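You operate a simulated robot arm through the tools that you are given. There is no shell and no other tool. Be economical: measure what you need, move in short steps, check, and stop when the job is done.

You are at the controls of a simulated two-armed robot. One attempt, no reset.

JOB
Put three of the cores from the top of the deep bench on the middle shelf of the wall rack. Put two of the blue tiles from the top of the deep bench on the shelf of the deep bench. Take the tamper from the top of the coder bench and leave it on the bottom shelf of the wall rack. Pick up the canister from the top of the island bench with one hand, pass it to the other hand and put it on the bottom shelf of the wall rack. Any order will do. Set down upright: canister.

The check looks at the end state, three seconds after you hand in, the way a careful person would. Anything else that was tipped, shoved, dropped, spilled or broken makes it a failure.

ROBOT AND FRAMES
Two 7-joint arms with two-finger parallel grippers on one trunk, on a base that drives. Base frame: it is fixed to the floor where the robot stands at the start and does not move with it; the origin is under the middle of the robot, x ahead of it, y to its left, z up; the surface under the hand at the start is at about z = 750. Lengths are in mm, angles in degrees, forces in N, time in s.
The left shoulder is at the start at [20, 170, 1178], the right one opposite. With the tool pointing down near the work surface each hand reaches from about 100 to 640 mm from the robot's upright axis, wherever it stands, measured 20 degrees to its own side. Places, roughly: blue tile [1000, 0, 750]; bottom shelf of the wall rack (25x127 cm) [1840, 2100, 440]; canister (12x6x19 cm) [-1300, 1400, 700]; core (6x6x13 cm) [800, 100, 800]; core (6x6x15 cm) [1200, 0, 800]; middle shelf of the wall rack (25x127 cm) [1840, 2100, 860]; shelf of the deep bench [800, -400, 300]; tamper [-1500, -500, 750]. Payload 3.8 kg a hand.
The tool frame of a hand sits at the grasp point between the pads (the TCP): z along the fingers, y along the line on which they close. The tips reach 30 mm beyond it. Largest opening 110 mm; finger width 20, thickness 10; the body of the gripper, 48 by 112 mm, starts 55 mm behind the TCP.
Orientation is that of the tool frame in the base frame, as [roll, pitch, yaw] about the fixed x, y, z axes, in that order (R = Rz(yaw) Ry(pitch) Rx(roll)). With the fingers straight down and closing along the base's y, the tool's x points along the base's -x, its y along +y and its z along -z.

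CONTROLS
- The arms move only by the tool apply_moves. It takes "left_series", "right_series" or both (then of equal length, played together; a hand with none holds still); each is text: rows parted by semicolons, each of 6 numbers parted by spaces: the shift along the tool's x, y, z in cm, then the turn, a rotation vector about the tool's x, y, z in degrees. In form: x y z wx wy wz; .... A call has 1 to 12 rows; each row shifts and turns the commanded pose from where the row before left it, along the tool's axes as they then stand. "left_hand" and "right_hand" are, for a hand that has rows, the gripper command, from -1 (fully open) to 1 (shut), values between in proportion, set as the call begins (left out, the last holds). Rows are played at 5 a second. More than 50 mm and 8.6 degrees between two rows, or a gripper value outside its range, and nothing of the call is played. A pose out of reach is approached as far as the arm can. The call stops where the force on the tool passes 40 N (or 10 N more than at its start, if that is more) or the arm is blocked; 0.2 s more then pass. The fingers move at their own pace (about 72 mm/s each) and stop on an object; they squeeze with about 24 N. The grip force told is the motor's: it shows also when the fingers shut on nothing. Time passes only in rows, and 0.2 s behind the last, so rows that do not move let the fingers close. It gives the time, the measured TCP pose, the force on the tool (base axes), the opening and the grip force at its end, in the units of the frame above (readings bear some noise), with the torque about the TCP (base axes, N m) and any sound that the robot's microphone picked up.
- Cameras (640 x 400 px; columns grow to the right, rows downward): "scene" is now at [109, 16.6, 1334.2]; the picture's right is [0.18, -0.98, 0.00], its down [-0.52, -0.10, -0.85] and it looks along [0.84, 0.16, -0.53] (base axes); focal length 252 px, centre (320, 200). "left" rides on the left gripper at [72, -17, -103] in its tool frame; the picture's right is [0.23, 0.97, 0.00], its down [-0.76, 0.18, -0.62] and it looks along [-0.61, 0.14, 0.78] (tool axes); focal length 222 px, centre (320, 200). "right" rides on the right gripper at [72, 17, -103] in its tool frame; the picture's right is [-0.23, 0.97, 0.00], its down [-0.76, -0.18, -0.62] and it looks along [-0.61, -0.14, 0.78] (tool axes); focal length 222 px, centre (320, 200). There is no depth. A picture from a camera that has moved, and an enlarged one, comes with that camera's place and axes in the base frame and with its lens.
- capture(camera): a new picture of that camera. No time passes.
- move_column(by): slides the trunk up (or, below 0, down) by that many mm; the arms and the scene camera ride with it, the base frame stays. It gives what a move gives, with no picture.
- drive_base(legs): drives the robot by 1 to 6 legs, each [ahead, turn to the left] in mm and degrees, along the robot's own axes; the way and the turn of a leg run together, so that a leg with both is an arc; at most 1500 mm and 180 degrees a leg. The arms and the cameras ride along, it lands a little off, and it stops where it bumps. It gives what a move gives.
- turn_head(pan, tilt): turns the head with the scene camera to pan (to the left, within 80 degrees either way) and tilt (down, from -29 to 69), counted from straight ahead of the robot. It gives what a move gives.
- zoom(camera, box): a new picture of the part [left, top, right, bottom] of that camera's present view, enlarged. No time passes.
- finish_job(): hands the job in; it is judged then, once.

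Work in short steps. Places have to be worked out from the pictures, the camera data and where the tool is seen: move nearer, look again, correct. Check each grasp and each placing, and mend what went wrong. You have 217 turns and 220 pictures in all, those below and enlarged ones among them. Open the grippers and draw the arms clear of the work before you hand the job in, unless the task says otherwise; then end with one line.

The tools are called after "Call:" as name(argument=value, ...) on one line, values as JSON. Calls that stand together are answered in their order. apply_moves: Moves the arms, as the interface text tells. Its arguments: {"type":"object","properties":{"left_series":{"type":"string"},"left_hand":{"type":"number"},"right_series":{"type":"string"},"right_hand":{"type":"number"}},"required":[]} The other tools are called the same way: move_column (by) slides the trunk up or down; drive_base (legs) drives the base; turn_head (pan, tilt) turns the head that bears the scene camera; capture (camera) takes a picture; zoom (camera, box) takes an enlarged picture of a part of a camera's view; finish_job () hands the job in.

At the start:

```text
clock: 0.0
left_position: [472.9, 292.5, 1038.1]
left_orientation: [179.9, 0.0, -179.9]
left_ft_force: [0.8, -0.4, 0.7]
left_ft_torque: [-0.02, -0.01, 0.0]
left_grip_width: 110.1
left_grip_force: 0.0
right_position: [471.1, -135.8, 1020.5]
right_orientation: [-180.0, -0.1, 180.0]
right_ft_force: [-0.1, -1.4, 0.0]
right_ft_torque: [0.0, -0.02, 0.0]
right_grip_width: 110.1
right_grip_force: 0.2
trunk travel left (down, up): [-275.0, 295.0]
robot x, y, heading: [-0.4, 1.6, -0.0]
head pan, tilt: [10.5, 31.8]
```

scene: 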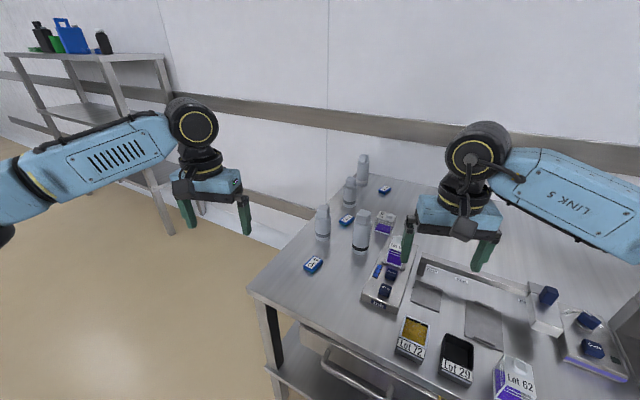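
right: 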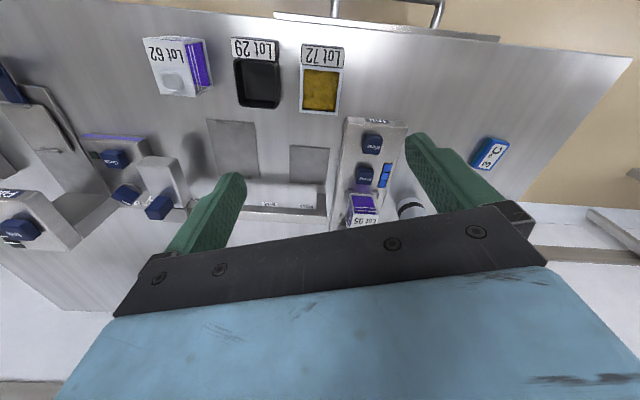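
left: 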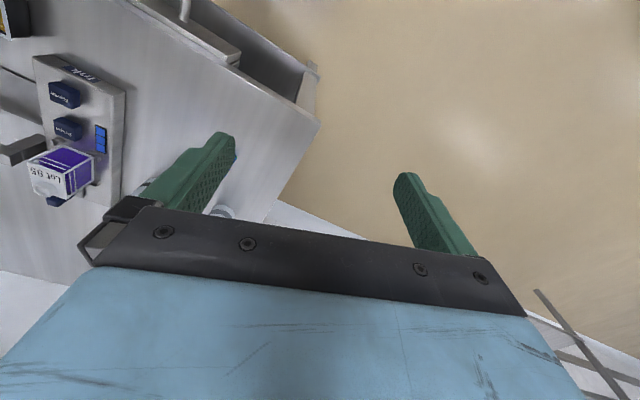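

I'll take a closer look at the bench objects first.

Call:
zoom(camera="scene", box=[240, 140, 440, 320])

Call:
zoom(camera="scene", box=[0, 0, 220, 240])

```text
2.22 times, centred on (340, 230) of scene
camera zoom: at [109.0, 16.6, 1334.2], right [0.18, -0.98, 0.0], down [-0.52, -0.1, -0.85], along [0.84, 0.16, -0.53], focal length 560 px, centre (276, 133)
```

zoom: 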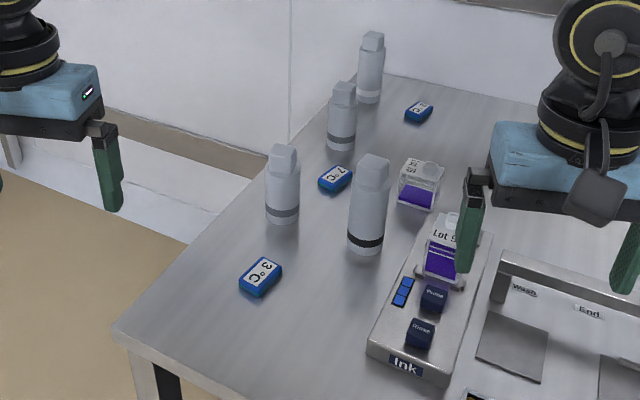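

```text
1.67 times, centred on (110, 120) of scene
camera zoom: at [109.0, 16.6, 1334.2], right [0.18, -0.98, 0.0], down [-0.52, -0.1, -0.85], along [0.84, 0.16, -0.53], focal length 420 px, centre (670, 333)
```

zoom: 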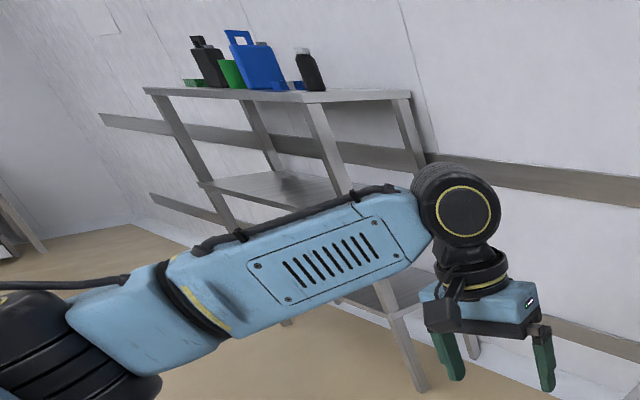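

Bottles B1–B4 and three tiles are roughly located; the bench appears rotated about -20°. I'll look around with the head.

Call:
turn_head(pan=60, tilt=15)

Call:
capture(camera="scene")

Call:
turn_head(pan=-25, tilt=50)

Call:
capture(camera="scene")

```text
clock: 1.2
left_position: [471.0, 292.8, 1038.5]
left_orientation: [-179.9, -0.1, -179.9]
left_ft_force: [0.2, -0.2, -0.4]
left_ft_torque: [0.01, -0.01, 0.01]
left_grip_width: 110.1
left_grip_force: 0.0
right_position: [472.2, -134.7, 1021.0]
right_orientation: [179.9, 0.0, 180.0]
right_ft_force: [-0.5, 0.4, 0.8]
right_ft_torque: [0.01, 0.01, 0.02]
right_grip_width: 109.9
right_grip_force: 0.1
trunk travel left (down, up): [-275.0, 295.0]
robot x, y, heading: [4.8, 3.7, 0.0]
head pan, tilt: [60.0, 15.0]
```

```text
214 pictures are left
camera scene: at [67.6, 81.1, 1361.2], right [0.87, -0.5, 0.0], down [-0.13, -0.22, -0.97], along [0.48, 0.84, -0.26], focal length 252 px, centre (320, 200)
```

scene: 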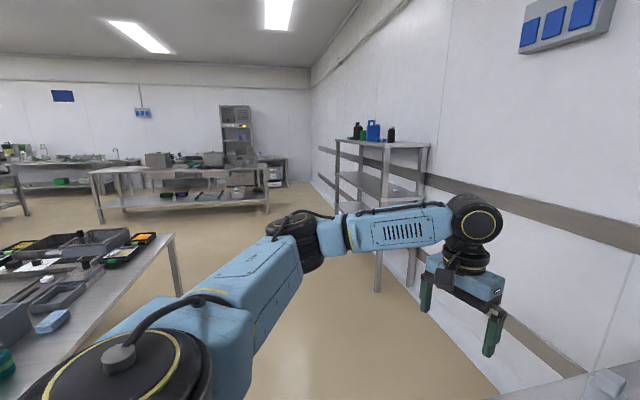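

```text
clock: 2.8
left_position: [471.8, 293.2, 1037.5]
left_orientation: [179.9, 0.0, 180.0]
left_ft_force: [-0.4, 0.3, -0.1]
left_ft_torque: [0.0, -0.03, 0.0]
left_grip_width: 110.2
left_grip_force: 0.0
right_position: [470.7, -136.1, 1019.7]
right_orientation: [180.0, 0.0, 179.9]
right_ft_force: [-0.5, -0.2, 0.4]
right_ft_torque: [-0.01, 0.01, -0.02]
right_grip_width: 109.7
right_grip_force: 0.0
trunk travel left (down, up): [-275.0, 295.0]
robot x, y, heading: [-4.1, 1.2, 0.2]
head pan, tilt: [-25.0, 50.0]
```

```text
213 pictures are left
camera scene: at [90.6, -32.3, 1307.5], right [-0.42, -0.91, 0.0], down [-0.69, 0.32, -0.64], along [0.58, -0.27, -0.77], focal length 252 px, centre (320, 200)
```

scene: 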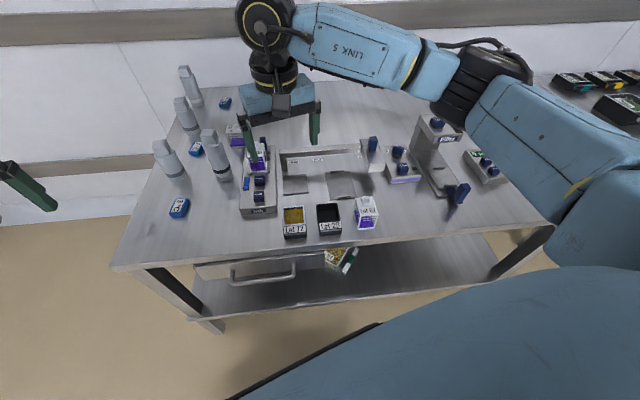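

The deep bench has a drawer on its left and open shelf to the right. I'll drive round to the bench's left end, where all the bottles and tiles are close to the edge.

Call:
drive_base(legs=[[0, 60], [1050, 0], [0, -85]])

Call:
turn_head(pan=0, tilt=30)

Call:
capture(camera="scene")

```text
clock: 14.5
left_position: [1078.0, 996.1, 1038.6]
left_orientation: [179.9, 0.0, 156.2]
left_ft_force: [-0.2, 0.2, -0.5]
left_ft_torque: [-0.01, -0.02, 0.04]
left_grip_width: 109.8
left_grip_force: 0.0
right_position: [903.7, 604.9, 1020.4]
right_orientation: [-180.0, 0.0, 156.2]
right_ft_force: [-0.3, -0.8, 0.0]
right_ft_torque: [0.0, -0.01, 0.02]
right_grip_width: 109.6
right_grip_force: 0.1
trunk travel left (down, up): [-275.0, 295.0]
robot x, y, heading: [527.3, 920.2, -24.1]
head pan, tilt: [-25.0, 50.0]
```

```text
clock: 15.4
left_position: [1078.7, 996.3, 1037.8]
left_orientation: [-180.0, 0.0, 156.1]
left_ft_force: [-0.3, 0.1, 0.5]
left_ft_torque: [0.01, -0.01, 0.03]
left_grip_width: 110.2
left_grip_force: 0.0
right_position: [903.6, 607.1, 1020.6]
right_orientation: [179.9, 0.0, 156.0]
right_ft_force: [0.2, 0.0, 0.2]
right_ft_torque: [-0.01, 0.01, 0.01]
right_grip_width: 110.1
right_grip_force: 0.0
trunk travel left (down, up): [-275.0, 295.0]
robot x, y, heading: [528.5, 919.9, -23.9]
head pan, tilt: [0.0, 30.0]
```

```text
212 pictures are left
camera scene: at [630.4, 874.6, 1336.9], right [-0.41, -0.91, 0.0], down [-0.46, 0.2, -0.87], along [0.79, -0.35, -0.5], focal length 252 px, centre (320, 200)
```

scene: 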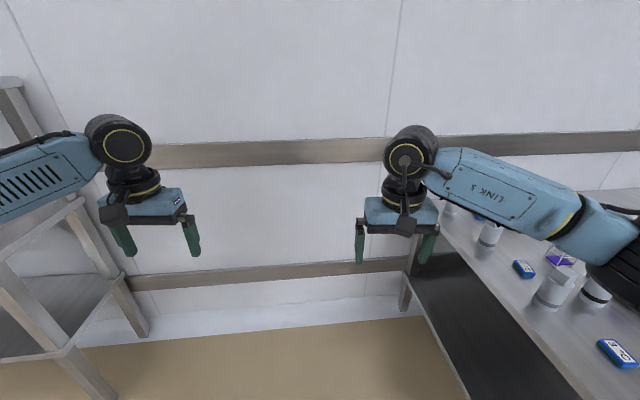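

The shelf is open at this left end too, so tiles could go under from here. I drive to stand at the left end, turning left away from the wall.

Call:
drive_base(legs=[[0, -11], [520, 0], [0, 143], [0, 142]])

Call:
capture(camera="scene")

```text
clock: 31.0
left_position: [1094.3, 80.3, 1037.3]
left_orientation: [179.9, 0.0, 72.2]
left_ft_force: [0.4, -1.3, 0.1]
left_ft_torque: [-0.02, 0.03, -0.01]
left_grip_width: 110.0
left_grip_force: 0.1
right_position: [688.6, 212.7, 1021.2]
right_orientation: [179.9, -0.1, 72.0]
right_ft_force: [0.4, 0.3, -0.1]
right_ft_torque: [-0.02, 0.0, 0.02]
right_grip_width: 110.0
right_grip_force: 0.1
trunk travel left (down, up): [-275.0, 295.0]
robot x, y, heading: [963.5, 620.4, -107.9]
head pan, tilt: [0.0, 30.0]
```

```text
211 pictures are left
camera scene: at [926.3, 513.4, 1337.0], right [-0.95, 0.31, 0.0], down [0.15, 0.48, -0.87], along [-0.27, -0.82, -0.5], focal length 252 px, centre (320, 200)
```

scene: 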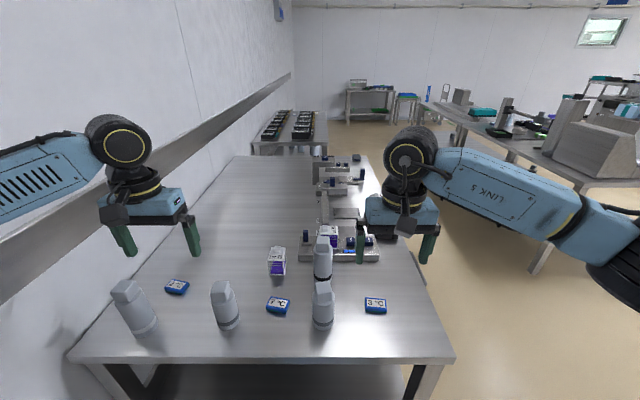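

Good stance: bench edge about 420 mm ahead. I zoom to distinguish the bottles and tile orientations.

Call:
zoom(camera="scene", box=[90, 220, 410, 400])

Call:
zoom(camera="scene", box=[250, 210, 410, 330])

```text
2.00 times, centred on (250, 310) of scene
camera zoom: at [926.3, 513.4, 1337.0], right [-0.95, 0.31, 0.0], down [0.15, 0.48, -0.87], along [-0.27, -0.82, -0.5], focal length 504 px, centre (460, -20)
```

zoom: 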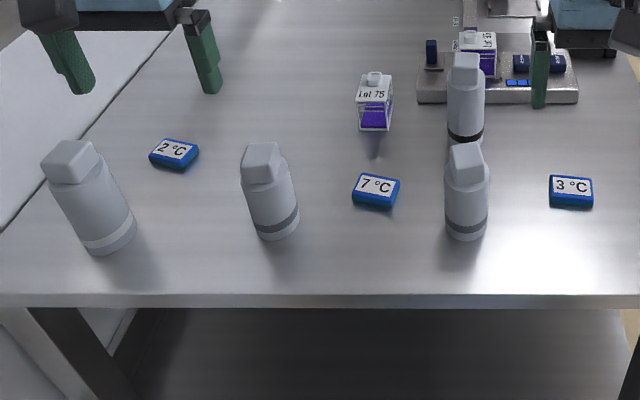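

```text
3.33 times, centred on (330, 270) of scene
camera zoom: at [926.3, 513.4, 1337.0], right [-0.95, 0.31, 0.0], down [0.15, 0.48, -0.87], along [-0.27, -0.82, -0.5], focal length 840 px, centre (287, -33)
```

zoom: 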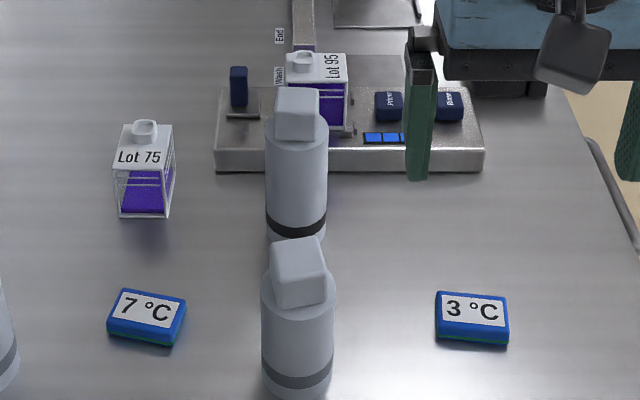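

All four bottles look alike (slight size/band differences); I'll use B1, B3, B4. First, tiles: move the left hand above the 7 °C tile and the right above the 3 °C tile, tilt both forward 40°, and look.

Call:
apply_moves(left_series="-2 -4.4 1;-2 -4.4 1;-2 -4.4 1;-2 -4.4 1;0 0 0 0 -8 0;0 0 0 0 -8 0;0 0 0 0 -8 0;0 0 0 0 -8 0;0 0 0 0 -8 0", right_series="-2 0 0.5;-2 0 0.5;-2 0 0.5;-2 0 0.5;0 0 0 0 -8 0;0 0 0 0 -8 0;0 0 0 0 -8 0;0 0 0 0 -8 0;0 0 0 0 -8 0")

Call:
capture(camera="left")

Call:
capture(camera="right")

```text
refused: a row must be a list of 6 entries
```

```text
208 pictures are left
camera left: at [1100.7, 153.8, 1141.2], right [1.0, -0.08, 0.0], down [-0.06, -0.78, 0.62], along [-0.05, -0.62, -0.78], focal length 222 px, centre (320, 200)
```

left: 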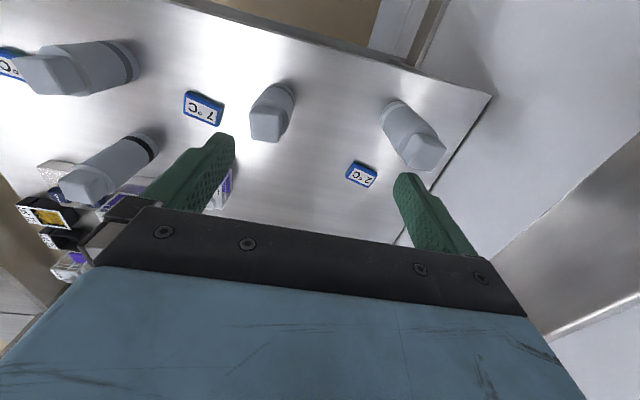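

```text
207 pictures are left
camera right: at [726.4, 277.7, 1124.6], right [0.86, -0.51, 0.0], down [-0.4, -0.67, 0.62], along [-0.32, -0.53, -0.78], focal length 222 px, centre (320, 200)
```

right: 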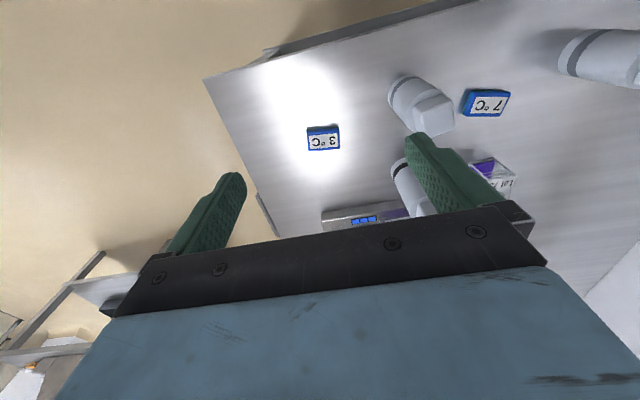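

Both tile positions confirmed (f≈550; r≈−111 and +151). Resending with six entries per row.

Call:
apply_moves(left_series="-1.9 -4.5 1 0 0 0;-1.9 -4.5 1 0 0 0;-1.9 -4.5 1 0 0 0;-1.9 -4.5 1 0 0 0;0 0 0 0 -8 0;0 0 0 0 -8 0;0 0 0 0 -8 0;0 0 0 0 -8 0;0 0 0 0 -8 0", right_series="-1.9 -0.4 0.5 0 0 0;-1.9 -0.4 0.5 0 0 0;-1.9 -0.4 0.5 0 0 0;-1.9 -0.4 0.5 0 0 0;0 0 0 0 -8 0;0 0 0 0 -8 0;0 0 0 0 -8 0;0 0 0 0 -8 0;0 0 0 0 -8 0")

Call:
capture(camera="left")

Call:
capture(camera="right")

```text
clock: 33.0
left_position: [900.9, 62.9, 998.0]
left_orientation: [-179.9, 40.1, 72.3]
left_ft_force: [0.2, 0.4, 0.5]
left_ft_torque: [0.02, 0.02, -0.01]
left_grip_width: 110.2
left_grip_force: 0.0
right_position: [649.3, 146.3, 1000.0]
right_orientation: [-180.0, 40.2, 72.2]
right_ft_force: [0.7, 0.2, 0.2]
right_ft_torque: [0.03, -0.01, 0.0]
right_grip_width: 110.0
right_grip_force: 0.1
trunk travel left (down, up): [-275.0, 295.0]
robot x, y, heading: [963.6, 619.4, -108.0]
head pan, tilt: [0.0, 30.0]
```

```text
206 pictures are left
camera left: at [921.5, 183.6, 1030.5], right [0.98, -0.13, -0.15], down [0.11, -0.23, 0.97], along [-0.16, -0.97, -0.21], focal length 222 px, centre (320, 200)
```

left: 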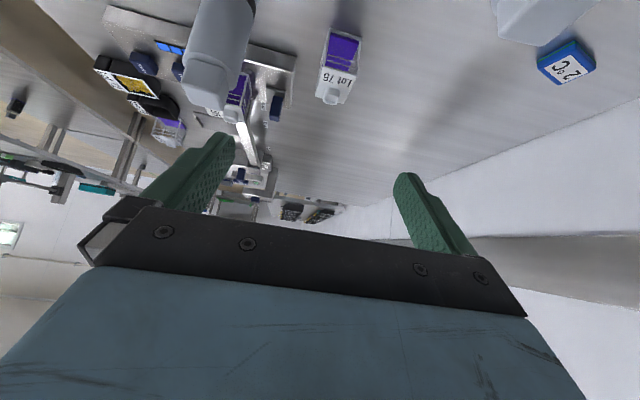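

```text
205 pictures are left
camera right: at [703.4, 257.7, 1034.0], right [0.87, -0.46, 0.15], down [-0.22, -0.12, 0.97], along [-0.43, -0.88, -0.21], focal length 222 px, centre (320, 200)
```

right: 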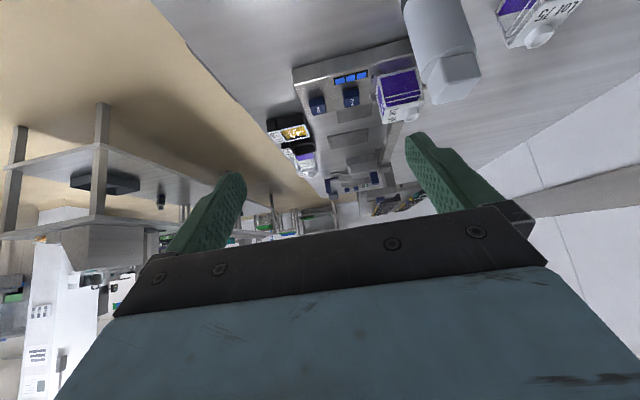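

Wrist cameras can't see the tiles at this tilt, but positions are aligned. I yaw the left hand to match the 7 °C tile (~13° clockwise), back off ~1 cm for tip offset, and descend to ~z 800.

Call:
apply_moves(left_series="0 0 0 4.2 0 5;0 0 0 4.2 0 5;0.84 0 -0.71 0 0 0;3.18 0 3.79 0 0 0;3.18 0 3.79 0 0 0;3.18 0 3.79 0 0 0;3.18 0 3.79 0 0 0", right_series="0 0 0 1 0 1.2;0 0 0 1 0 1.2;0.84 0 -0.71 0 0 0;3.18 0 3.79 0 0 0;3.18 0 3.79 0 0 0;3.18 0 3.79 0 0 0;3.18 0 3.79 0 0 0")

Call:
capture(camera="scene")

Call:
zoom(camera="scene", box=[220, 220, 440, 350])

Call:
capture(camera="left")

Call:
capture(camera="right")

```text
clock: 34.6
left_position: [905.5, 72.9, 800.7]
left_orientation: [-179.9, 40.0, 59.1]
left_ft_force: [0.2, -0.4, -0.2]
left_ft_torque: [-0.01, -0.03, -0.02]
left_grip_width: 110.1
left_grip_force: 0.0
right_position: [652.8, 156.2, 801.6]
right_orientation: [-179.9, 40.0, 69.0]
right_ft_force: [0.4, -0.6, 0.3]
right_ft_torque: [0.03, -0.01, 0.05]
right_grip_width: 109.9
right_grip_force: 0.0
trunk travel left (down, up): [-275.0, 295.0]
robot x, y, heading: [962.1, 615.6, -107.9]
head pan, tilt: [0.0, 30.0]
```

```text
204 pictures are left
camera scene: at [926.2, 513.3, 1337.0], right [-0.95, 0.31, 0.0], down [0.15, 0.48, -0.87], along [-0.27, -0.82, -0.5], focal length 252 px, centre (320, 200)
```

scene: 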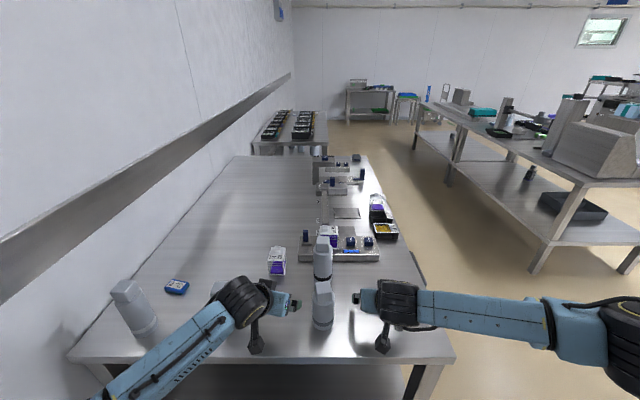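

```text
2.91 times, centred on (330, 285) of scene
camera zoom: at [926.2, 513.3, 1337.0], right [-0.95, 0.31, 0.0], down [0.15, 0.48, -0.87], along [-0.27, -0.82, -0.5], focal length 733 px, centre (291, -47)
```

zoom: 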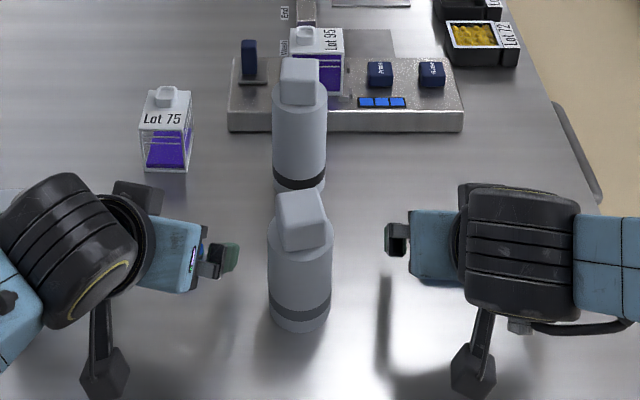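

```text
202 pictures are left
camera left: at [953.7, 185.8, 832.9], right [0.93, -0.35, -0.15], down [0.06, -0.25, 0.97], along [-0.37, -0.9, -0.21], focal length 222 px, centre (320, 200)
```

left: 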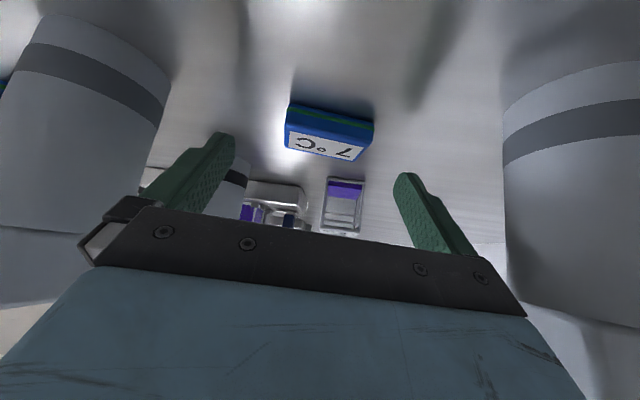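

```text
201 pictures are left
camera right: at [712.6, 264.9, 835.0], right [0.85, -0.51, 0.15], down [-0.23, -0.11, 0.97], along [-0.48, -0.85, -0.21], focal length 222 px, centre (320, 200)
```

right: 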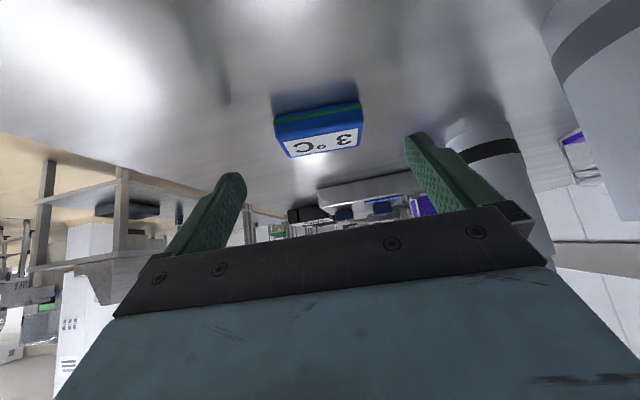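

Tiles sit centred between the fingers and aligned. I lower to ~z 781 with small forward corrections.

Call:
apply_moves(left_series="0.53 0 0.86 0 0 0;0.53 0 0.86 0 0 0;0 0 0 0 0 0", right_series="0.19 0 1.15 0 0 0;0.19 0 1.15 0 0 0;0 0 0 0 0 0")

Call:
capture(camera="left")

Call:
capture(camera="right")

```text
clock: 35.4
left_position: [903.6, 68.8, 780.1]
left_orientation: [-179.9, 40.0, 59.2]
left_ft_force: [0.6, -0.3, -0.6]
left_ft_torque: [-0.02, 0.0, 0.01]
left_grip_width: 110.1
left_grip_force: 0.1
right_position: [649.4, 143.6, 783.9]
right_orientation: [-180.0, 40.0, 69.0]
right_ft_force: [0.1, 0.4, 0.0]
right_ft_torque: [-0.01, 0.01, -0.02]
right_grip_width: 110.1
right_grip_force: 0.0
trunk travel left (down, up): [-275.0, 295.0]
robot x, y, heading: [959.3, 621.6, -107.6]
head pan, tilt: [0.0, 30.0]
```

```text
200 pictures are left
camera left: at [952.0, 182.6, 813.0], right [0.93, -0.35, -0.15], down [0.06, -0.25, 0.97], along [-0.37, -0.9, -0.21], focal length 222 px, centre (320, 200)
```

left: 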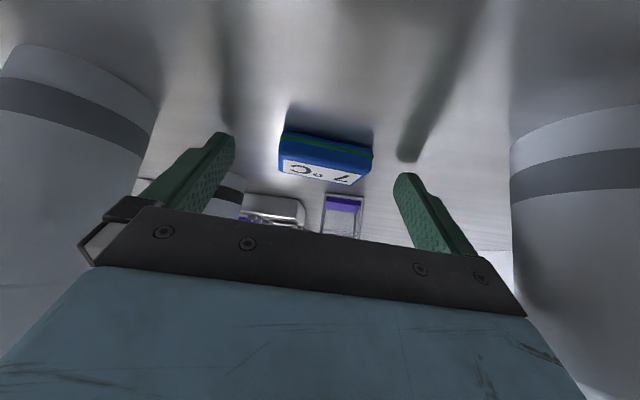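

```text
199 pictures are left
camera right: at [708.6, 253.5, 815.7], right [0.85, -0.51, 0.15], down [-0.23, -0.11, 0.97], along [-0.48, -0.85, -0.21], focal length 222 px, centre (320, 200)
```

right: 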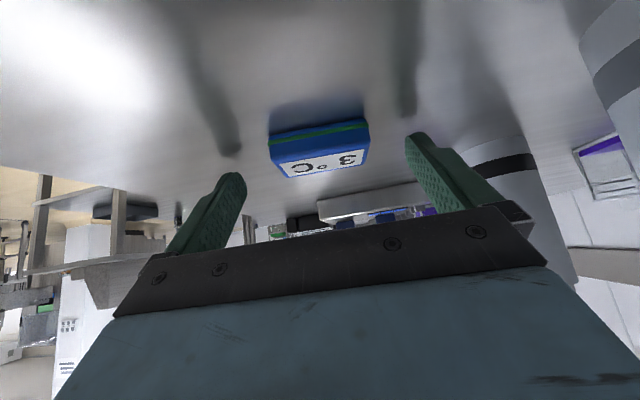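

Finger tips are at about tile mid/upper height with a few mm left to the surface. Lower slightly more, then close.

Call:
apply_moves(left_series="0 0 0.4 0 0 0;0 0 0.4 0 0 0", right_series="0.21 0 0.41 0 0 0;0.21 0 0.41 0 0 0")

Call:
apply_moves(left_series="0 0 0 0 0 0;0 0 0 0 0 0;0 0 0 0 0 0;0 0 0 0 0 0;0 0 0 0 0 0", right_series="0 0 0 0 0 0;0 0 0 0 0 0;0 0 0 0 0 0;0 0 0 0 0 0;0 0 0 0 0 0", left_hand=1, right_hand=1)

Call:
capture(camera="left")

Call:
capture(camera="right")

```text
clock: 36.0
left_position: [902.2, 68.5, 779.4]
left_orientation: [-180.0, 40.5, 59.2]
left_ft_force: [15.2, 15.0, 23.9]
left_ft_torque: [0.46, 0.1, -0.46]
left_grip_width: 109.2
left_grip_force: 0.0
right_position: [649.4, 144.6, 780.4]
right_orientation: [180.0, 40.7, 69.1]
right_ft_force: [-2.5, 8.2, 17.5]
right_ft_torque: [-0.02, 0.02, 0.5]
right_grip_width: 109.7
right_grip_force: 0.0
trunk travel left (down, up): [-275.0, 295.0]
robot x, y, heading: [956.8, 617.6, -108.0]
head pan, tilt: [0.0, 30.0]
```

```text
clock: 37.3
left_position: [898.5, 64.7, 780.7]
left_orientation: [-179.8, 40.8, 59.1]
left_ft_force: [-1.4, -0.8, 8.8]
left_ft_torque: [-0.22, -0.14, 0.02]
left_grip_width: 54.5
left_grip_force: 23.8
right_position: [647.4, 140.4, 779.9]
right_orientation: [179.9, 40.7, 68.9]
right_ft_force: [1.0, 0.8, 12.1]
right_ft_torque: [0.02, 0.32, -0.17]
right_grip_width: 55.5
right_grip_force: 23.8
trunk travel left (down, up): [-275.0, 295.0]
robot x, y, heading: [959.5, 620.9, -107.9]
head pan, tilt: [0.0, 30.0]
stopped in row 5 (right hand): the force on the tool passed its limit at 40 N (the readings are from after the stop); the commanded pose is now the measured one
```

```text
198 pictures are left
camera left: at [947.7, 177.3, 810.3], right [0.92, -0.35, -0.15], down [0.07, -0.24, 0.97], along [-0.38, -0.9, -0.2], focal length 222 px, centre (320, 200)
```

left: 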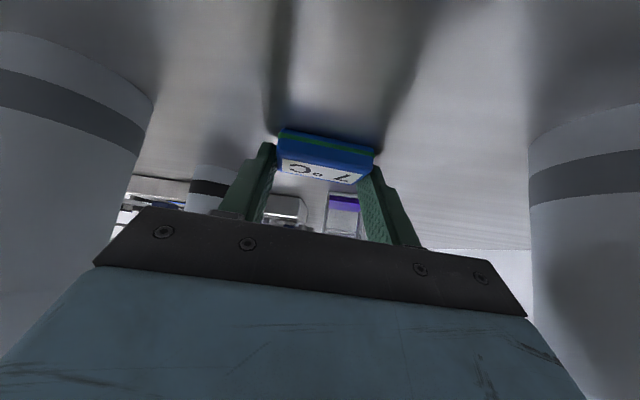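

```text
197 pictures are left
camera right: at [707.2, 249.6, 810.8], right [0.85, -0.51, 0.15], down [-0.23, -0.1, 0.97], along [-0.48, -0.85, -0.2], focal length 222 px, centre (320, 200)
```

right: 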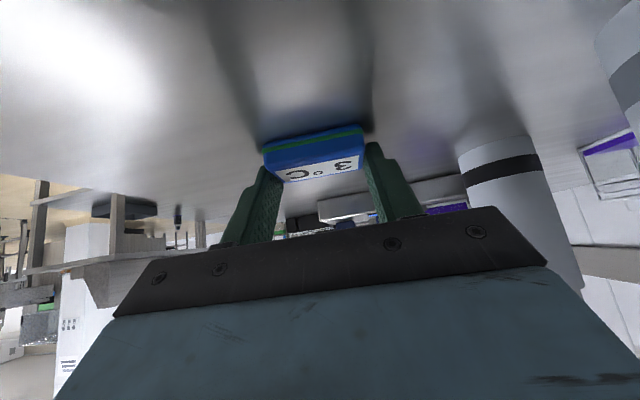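

Both tiles are gripped (≈55 mm). Lift straight up 180 mm.

Call:
apply_moves(left_series="-1.3 0 -1.5 0 0 0;-2.89 0 -3.45 0 0 0;-2.89 0 -3.45 0 0 0;-2.89 0 -3.45 0 0 0;-2.89 0 -3.45 0 0 0", right_series="-1.3 0 -1.5 0 0 0;-2.89 0 -3.45 0 0 0;-2.89 0 -3.45 0 0 0;-2.89 0 -3.45 0 0 0;-2.89 0 -3.45 0 0 0")

Call:
capture(camera="left")

Call:
capture(camera="right")

```text
clock: 38.5
left_position: [900.6, 66.3, 977.6]
left_orientation: [-179.9, 40.3, 59.1]
left_ft_force: [-0.5, 0.1, -0.7]
left_ft_torque: [-0.02, 0.02, 0.04]
left_grip_width: 54.6
left_grip_force: 24.4
right_position: [647.1, 142.0, 975.8]
right_orientation: [-180.0, 40.1, 69.0]
right_ft_force: [0.1, 0.0, -0.4]
right_ft_torque: [0.0, 0.0, 0.02]
right_grip_width: 55.0
right_grip_force: 24.6
trunk travel left (down, up): [-275.0, 295.0]
robot x, y, heading: [961.2, 616.3, -107.8]
head pan, tilt: [0.0, 30.0]
```

```text
196 pictures are left
camera left: at [949.4, 178.9, 1008.6], right [0.92, -0.35, -0.15], down [0.06, -0.24, 0.97], along [-0.38, -0.9, -0.2], focal length 222 px, centre (320, 200)
```

left: 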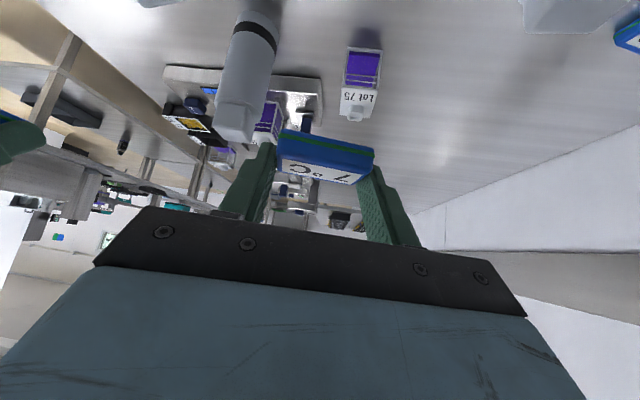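

```text
195 pictures are left
camera right: at [706.9, 251.2, 1008.0], right [0.85, -0.51, 0.15], down [-0.23, -0.1, 0.97], along [-0.48, -0.85, -0.2], focal length 222 px, centre (320, 200)
```

right: 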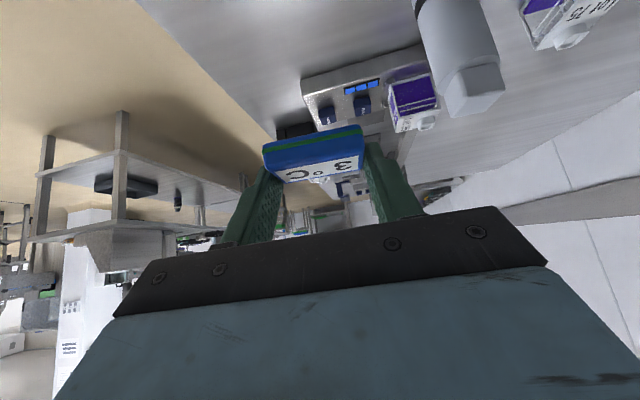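

Back up 350 mm, then lower the trunk fully so the hands can go below the bench top.

Call:
drive_base(legs=[[-350, 0]])

Call:
move_column(by=-270)

Call:
capture(camera="scene")

```text
clock: 40.8
left_position: [1007.4, 397.0, 976.2]
left_orientation: [180.0, 40.3, 59.0]
left_ft_force: [0.2, 0.1, 0.1]
left_ft_torque: [0.0, 0.0, -0.02]
left_grip_width: 54.6
left_grip_force: 23.9
right_position: [752.6, 474.7, 974.6]
right_orientation: [180.0, 40.3, 68.8]
right_ft_force: [-0.2, 0.0, -0.3]
right_ft_torque: [0.01, -0.03, 0.0]
right_grip_width: 54.9
right_grip_force: 24.2
trunk travel left (down, up): [-275.0, 295.0]
robot x, y, heading: [1066.5, 950.0, -108.1]
head pan, tilt: [0.0, 30.0]
```

```text
clock: 43.5
left_position: [1006.7, 397.1, 706.3]
left_orientation: [-179.8, 40.3, 59.0]
left_ft_force: [-0.6, 0.5, 0.7]
left_ft_torque: [-0.02, -0.02, 0.02]
left_grip_width: 54.9
left_grip_force: 24.3
right_position: [752.5, 473.7, 705.0]
right_orientation: [180.0, 40.3, 68.6]
right_ft_force: [0.4, -0.9, -0.8]
right_ft_torque: [-0.02, 0.03, 0.02]
right_grip_width: 54.9
right_grip_force: 23.9
trunk travel left (down, up): [-5.0, 565.0]
robot x, y, heading: [1064.6, 951.8, -107.9]
head pan, tilt: [0.0, 30.0]
```

```text
194 pictures are left
camera scene: at [1033.2, 844.9, 1067.1], right [-0.95, 0.31, 0.0], down [0.15, 0.48, -0.87], along [-0.27, -0.82, -0.5], focal length 252 px, centre (320, 200)
```

scene: 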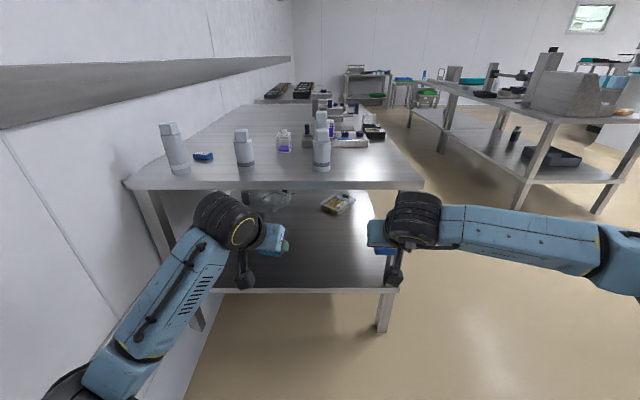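

Shelf's near end is clear with room between legs (r −360…+277). Lower both hands 270 mm.

Call:
apply_moves(left_series="2.89 0 3.45 0 0 0;2.89 0 3.45 0 0 0;2.89 0 3.45 0 0 0;2.89 0 3.45 0 0 0;2.89 0 3.45 0 0 0;2.89 0 3.45 0 0 0", right_series="2.89 0 3.45 0 0 0;2.89 0 3.45 0 0 0;2.89 0 3.45 0 0 0;2.89 0 3.45 0 0 0;2.89 0 3.45 0 0 0;2.89 0 3.45 0 0 0")

Call:
capture(camera="scene")

Call:
capture(camera="left")

Call:
capture(camera="right")

```text
clock: 44.9
left_position: [1004.9, 396.3, 435.4]
left_orientation: [-179.9, 40.4, 58.9]
left_ft_force: [0.1, -0.6, -0.5]
left_ft_torque: [0.06, -0.01, 0.02]
left_grip_width: 55.1
left_grip_force: 24.0
right_position: [751.9, 472.5, 436.1]
right_orientation: [-179.9, 40.3, 68.8]
right_ft_force: [-0.9, 0.7, -0.3]
right_ft_torque: [0.01, 0.01, -0.01]
right_grip_width: 54.7
right_grip_force: 24.0
trunk travel left (down, up): [-5.0, 565.0]
robot x, y, heading: [1067.8, 949.3, -108.0]
head pan, tilt: [0.0, 30.0]
```

```text
193 pictures are left
camera scene: at [1033.2, 844.9, 1067.0], right [-0.95, 0.31, 0.0], down [0.15, 0.48, -0.87], along [-0.27, -0.82, -0.5], focal length 252 px, centre (320, 200)
```

scene: 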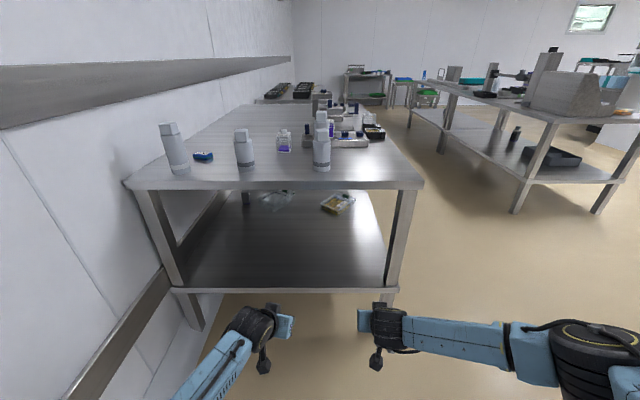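

```text
192 pictures are left
camera left: at [1053.9, 508.7, 467.6], right [0.92, -0.35, -0.15], down [0.06, -0.24, 0.97], along [-0.38, -0.9, -0.2], focal length 222 px, centre (320, 200)
```

left: 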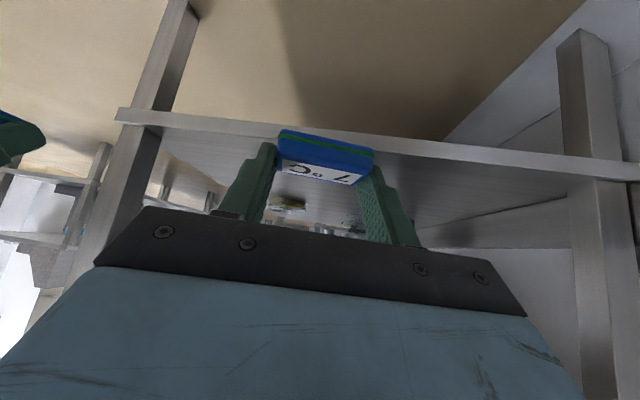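

```text
191 pictures are left
camera right: at [812.4, 581.9, 467.7], right [0.85, -0.51, 0.15], down [-0.23, -0.1, 0.97], along [-0.48, -0.85, -0.2], focal length 222 px, centre (320, 200)
```

right: 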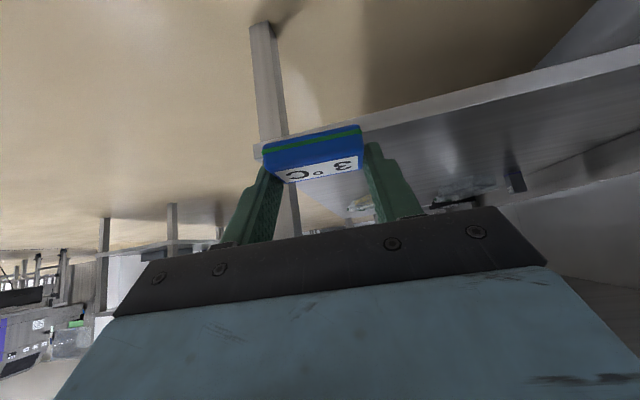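

Shelf is at roughly z 315. I shift the right hand a bit left away from the leg, then drive forward 265 mm so the tiles are over the shelf.

Call:
apply_moves(left_series="0 2.5 0 0 0 0", right_series="0 4 0 0 0 0")

Call:
drive_base(legs=[[265, 0]])

Call:
turn_head(pan=0, tilt=45)

Call:
capture(camera="scene")

Call:
capture(camera="left")

Call:
capture(camera="right")

```text
clock: 45.3
left_position: [1026.6, 382.7, 435.6]
left_orientation: [-179.9, 40.3, 58.9]
left_ft_force: [-0.4, 0.2, -0.1]
left_ft_torque: [0.02, 0.0, -0.04]
left_grip_width: 54.6
left_grip_force: 24.0
right_position: [790.9, 457.9, 435.4]
right_orientation: [-180.0, 40.3, 68.8]
right_ft_force: [0.1, -0.2, -0.8]
right_ft_torque: [-0.01, -0.06, 0.03]
right_grip_width: 54.5
right_grip_force: 23.4
trunk travel left (down, up): [-5.0, 565.0]
robot x, y, heading: [1066.9, 949.1, -107.8]
head pan, tilt: [0.0, 30.0]
```

```text
clock: 47.2
left_position: [945.5, 133.0, 435.5]
left_orientation: [-180.0, 40.4, 58.9]
left_ft_force: [0.8, 0.7, -0.2]
left_ft_torque: [0.0, 0.0, 0.0]
left_grip_width: 54.8
left_grip_force: 24.2
right_position: [708.6, 207.5, 434.8]
right_orientation: [180.0, 40.3, 68.8]
right_ft_force: [-0.1, 0.5, -0.7]
right_ft_torque: [-0.04, 0.03, -0.04]
right_grip_width: 54.7
right_grip_force: 24.1
trunk travel left (down, up): [-5.0, 565.0]
robot x, y, heading: [986.4, 697.2, -108.2]
head pan, tilt: [0.0, 30.0]
```

```text
clock: 48.0
left_position: [944.9, 133.0, 435.9]
left_orientation: [-179.9, 40.3, 59.1]
left_ft_force: [-0.5, -0.9, 0.2]
left_ft_torque: [0.01, -0.02, 0.01]
left_grip_width: 54.8
left_grip_force: 24.1
right_position: [708.1, 207.6, 435.5]
right_orientation: [180.0, 40.2, 68.9]
right_ft_force: [-0.3, 0.0, -0.9]
right_ft_torque: [0.03, 0.0, -0.05]
right_grip_width: 55.1
right_grip_force: 23.4
trunk travel left (down, up): [-5.0, 565.0]
robot x, y, heading: [985.6, 698.0, -108.2]
head pan, tilt: [0.0, 45.0]
```

```text
190 pictures are left
camera scene: at [954.7, 603.7, 1044.4], right [-0.95, 0.31, 0.0], down [0.22, 0.67, -0.71], along [-0.22, -0.67, -0.71], focal length 252 px, centre (320, 200)
```

scene: 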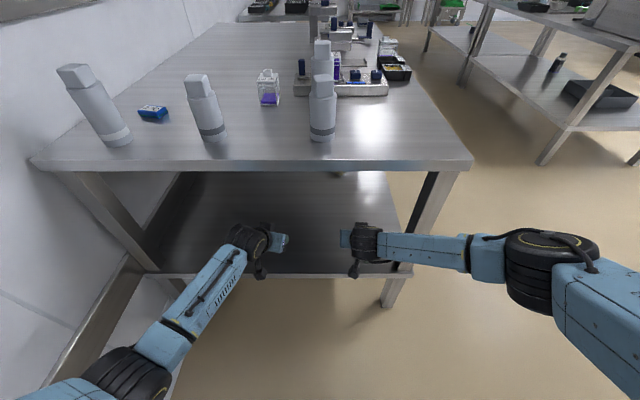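

```text
189 pictures are left
camera left: at [994.4, 246.0, 468.0], right [0.92, -0.35, -0.15], down [0.06, -0.24, 0.97], along [-0.38, -0.9, -0.2], focal length 222 px, centre (320, 200)
```

left: 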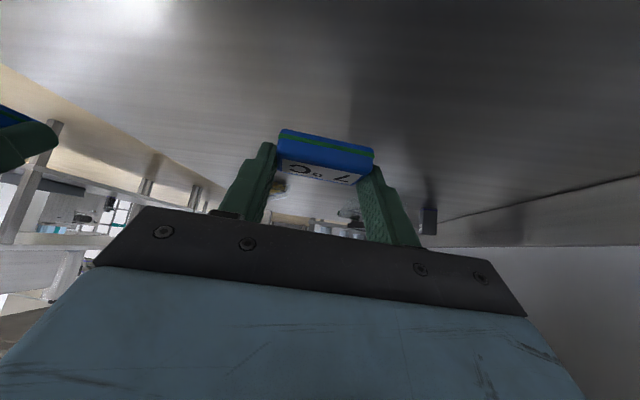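

```text
188 pictures are left
camera right: at [768.8, 317.0, 468.2], right [0.84, -0.51, 0.15], down [-0.23, -0.1, 0.97], along [-0.48, -0.85, -0.2], focal length 222 px, centre (320, 200)
```

right: 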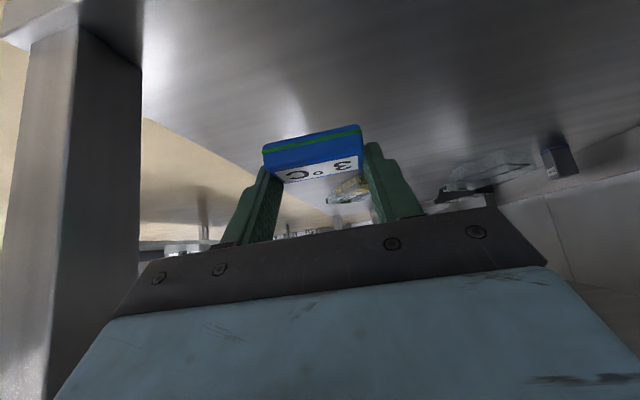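

Tiles are over the shelf. Move ~25 mm further in and lower to z≈370, then look.

Call:
apply_moves(left_series="1.13 0 3.3 0 0 0;1.13 0 3.3 0 0 0", right_series="1.13 0 3.3 0 0 0;1.13 0 3.3 0 0 0")

Call:
capture(camera="left")

Call:
capture(camera="right")

```text
clock: 48.6
left_position: [933.6, 110.0, 371.7]
left_orientation: [-179.9, 40.3, 59.1]
left_ft_force: [0.8, -0.9, -2.2]
left_ft_torque: [0.01, -0.01, 0.0]
left_grip_width: 54.8
left_grip_force: 24.0
right_position: [698.5, 184.2, 371.6]
right_orientation: [179.8, 40.3, 68.7]
right_ft_force: [0.7, -0.1, 0.3]
right_ft_torque: [-0.01, 0.02, 0.01]
right_grip_width: 54.8
right_grip_force: 23.7
trunk travel left (down, up): [-5.0, 565.0]
robot x, y, heading: [987.9, 700.9, -108.1]
head pan, tilt: [0.0, 45.0]
```

```text
187 pictures are left
camera left: at [982.8, 223.5, 403.3], right [0.92, -0.35, -0.15], down [0.06, -0.24, 0.97], along [-0.38, -0.9, -0.2], focal length 222 px, centre (320, 200)
```

left: 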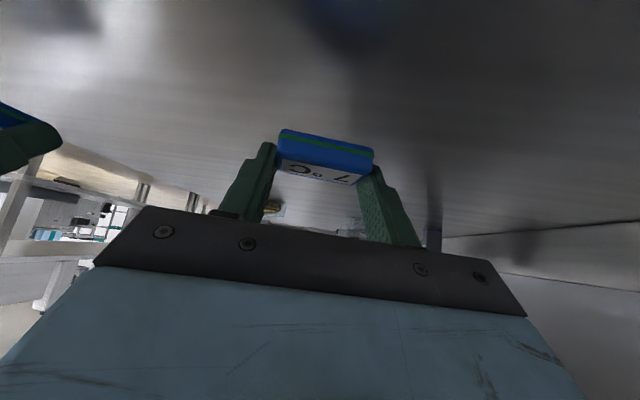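

```text
186 pictures are left
camera right: at [760.0, 293.4, 403.5], right [0.84, -0.51, 0.15], down [-0.23, -0.1, 0.97], along [-0.48, -0.85, -0.2], focal length 222 px, centre (320, 200)
```

right: 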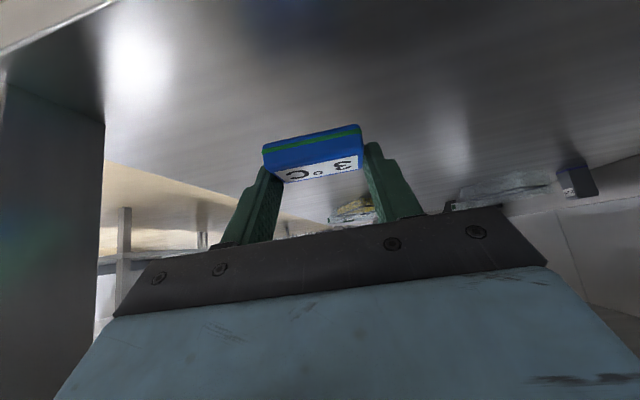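

Blurred reflections suggest the shelf is still ~3 cm below. Lower 25 mm and check.

Call:
apply_moves(left_series="0.64 0 0.77 0 0 0;0.64 0 0.77 0 0 0;0.32 0 0.38 0 0 0", right_series="0.64 0 0.77 0 0 0;0.64 0 0.77 0 0 0;0.32 0 0.38 0 0 0")

Call:
capture(camera="left")

Call:
capture(camera="right")

```text
clock: 49.4
left_position: [933.5, 111.1, 345.7]
left_orientation: [-179.8, 40.3, 59.0]
left_ft_force: [0.1, -0.1, -0.7]
left_ft_torque: [0.01, 0.04, -0.01]
left_grip_width: 54.7
left_grip_force: 24.0
right_position: [700.0, 183.9, 346.1]
right_orientation: [180.0, 40.4, 68.9]
right_ft_force: [0.5, -0.3, -0.6]
right_ft_torque: [0.05, -0.01, 0.0]
right_grip_width: 54.8
right_grip_force: 24.1
trunk travel left (down, up): [-5.0, 565.0]
robot x, y, heading: [989.6, 700.3, -108.1]
head pan, tilt: [0.0, 45.0]
```

```text
185 pictures are left
camera left: at [981.7, 223.8, 378.0], right [0.92, -0.35, -0.15], down [0.06, -0.24, 0.97], along [-0.38, -0.9, -0.2], focal length 222 px, centre (320, 200)
```

left: 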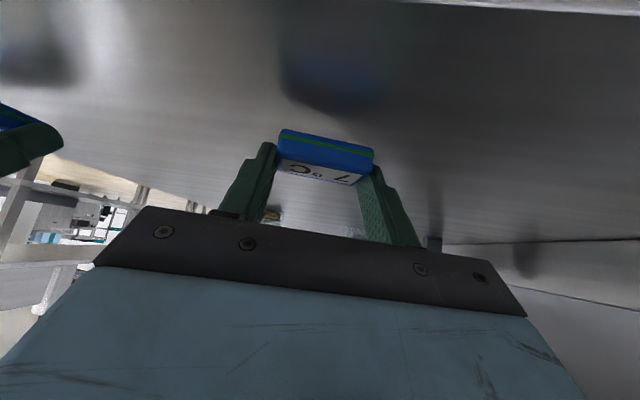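

```text
184 pictures are left
camera right: at [759.5, 293.1, 378.6], right [0.85, -0.51, 0.15], down [-0.23, -0.1, 0.97], along [-0.48, -0.85, -0.2], focal length 222 px, centre (320, 200)
```

right: 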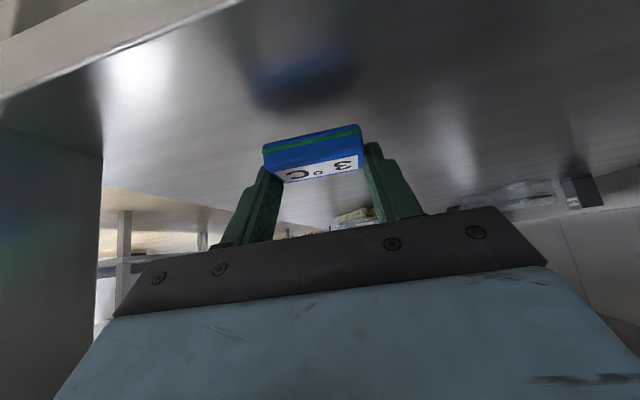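

Reflections are closing; about 13 mm left. Lower in small rows.

Call:
apply_moves(left_series="0.32 0 0.38 0 0 0;0.32 0 0.38 0 0 0;0 0 0 0 0 0", right_series="0.32 0 0.38 0 0 0;0.32 0 0.38 0 0 0;0 0 0 0 0 0")

Call:
capture(camera="left")

Call:
capture(camera="right")

```text
clock: 50.2
left_position: [932.4, 112.6, 336.4]
left_orientation: [-179.9, 40.3, 59.0]
left_ft_force: [0.4, -0.7, -0.6]
left_ft_torque: [0.02, 0.0, -0.03]
left_grip_width: 54.7
left_grip_force: 24.1
right_position: [699.9, 184.3, 341.5]
right_orientation: [180.0, 40.2, 68.8]
right_ft_force: [0.9, -0.2, 0.0]
right_ft_torque: [-0.01, 0.0, 0.0]
right_grip_width: 54.8
right_grip_force: 23.9
right hand out of reach, approached as far as the arm can: row 2
trunk travel left (down, up): [-5.0, 565.0]
robot x, y, heading: [986.4, 698.9, -108.0]
head pan, tilt: [0.0, 45.0]
```

```text
183 pictures are left
camera left: at [981.2, 224.0, 368.1], right [0.92, -0.35, -0.15], down [0.06, -0.24, 0.97], along [-0.38, -0.9, -0.2], focal length 222 px, centre (320, 200)
```

left: 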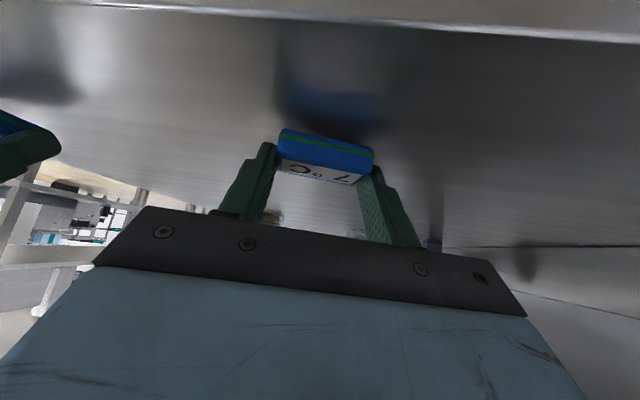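

```text
182 pictures are left
camera right: at [759.7, 293.4, 373.4], right [0.84, -0.51, 0.15], down [-0.23, -0.1, 0.97], along [-0.48, -0.85, -0.2], focal length 222 px, centre (320, 200)
```

right: 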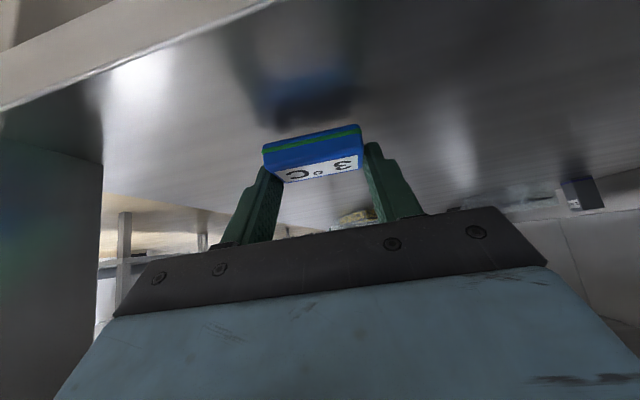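

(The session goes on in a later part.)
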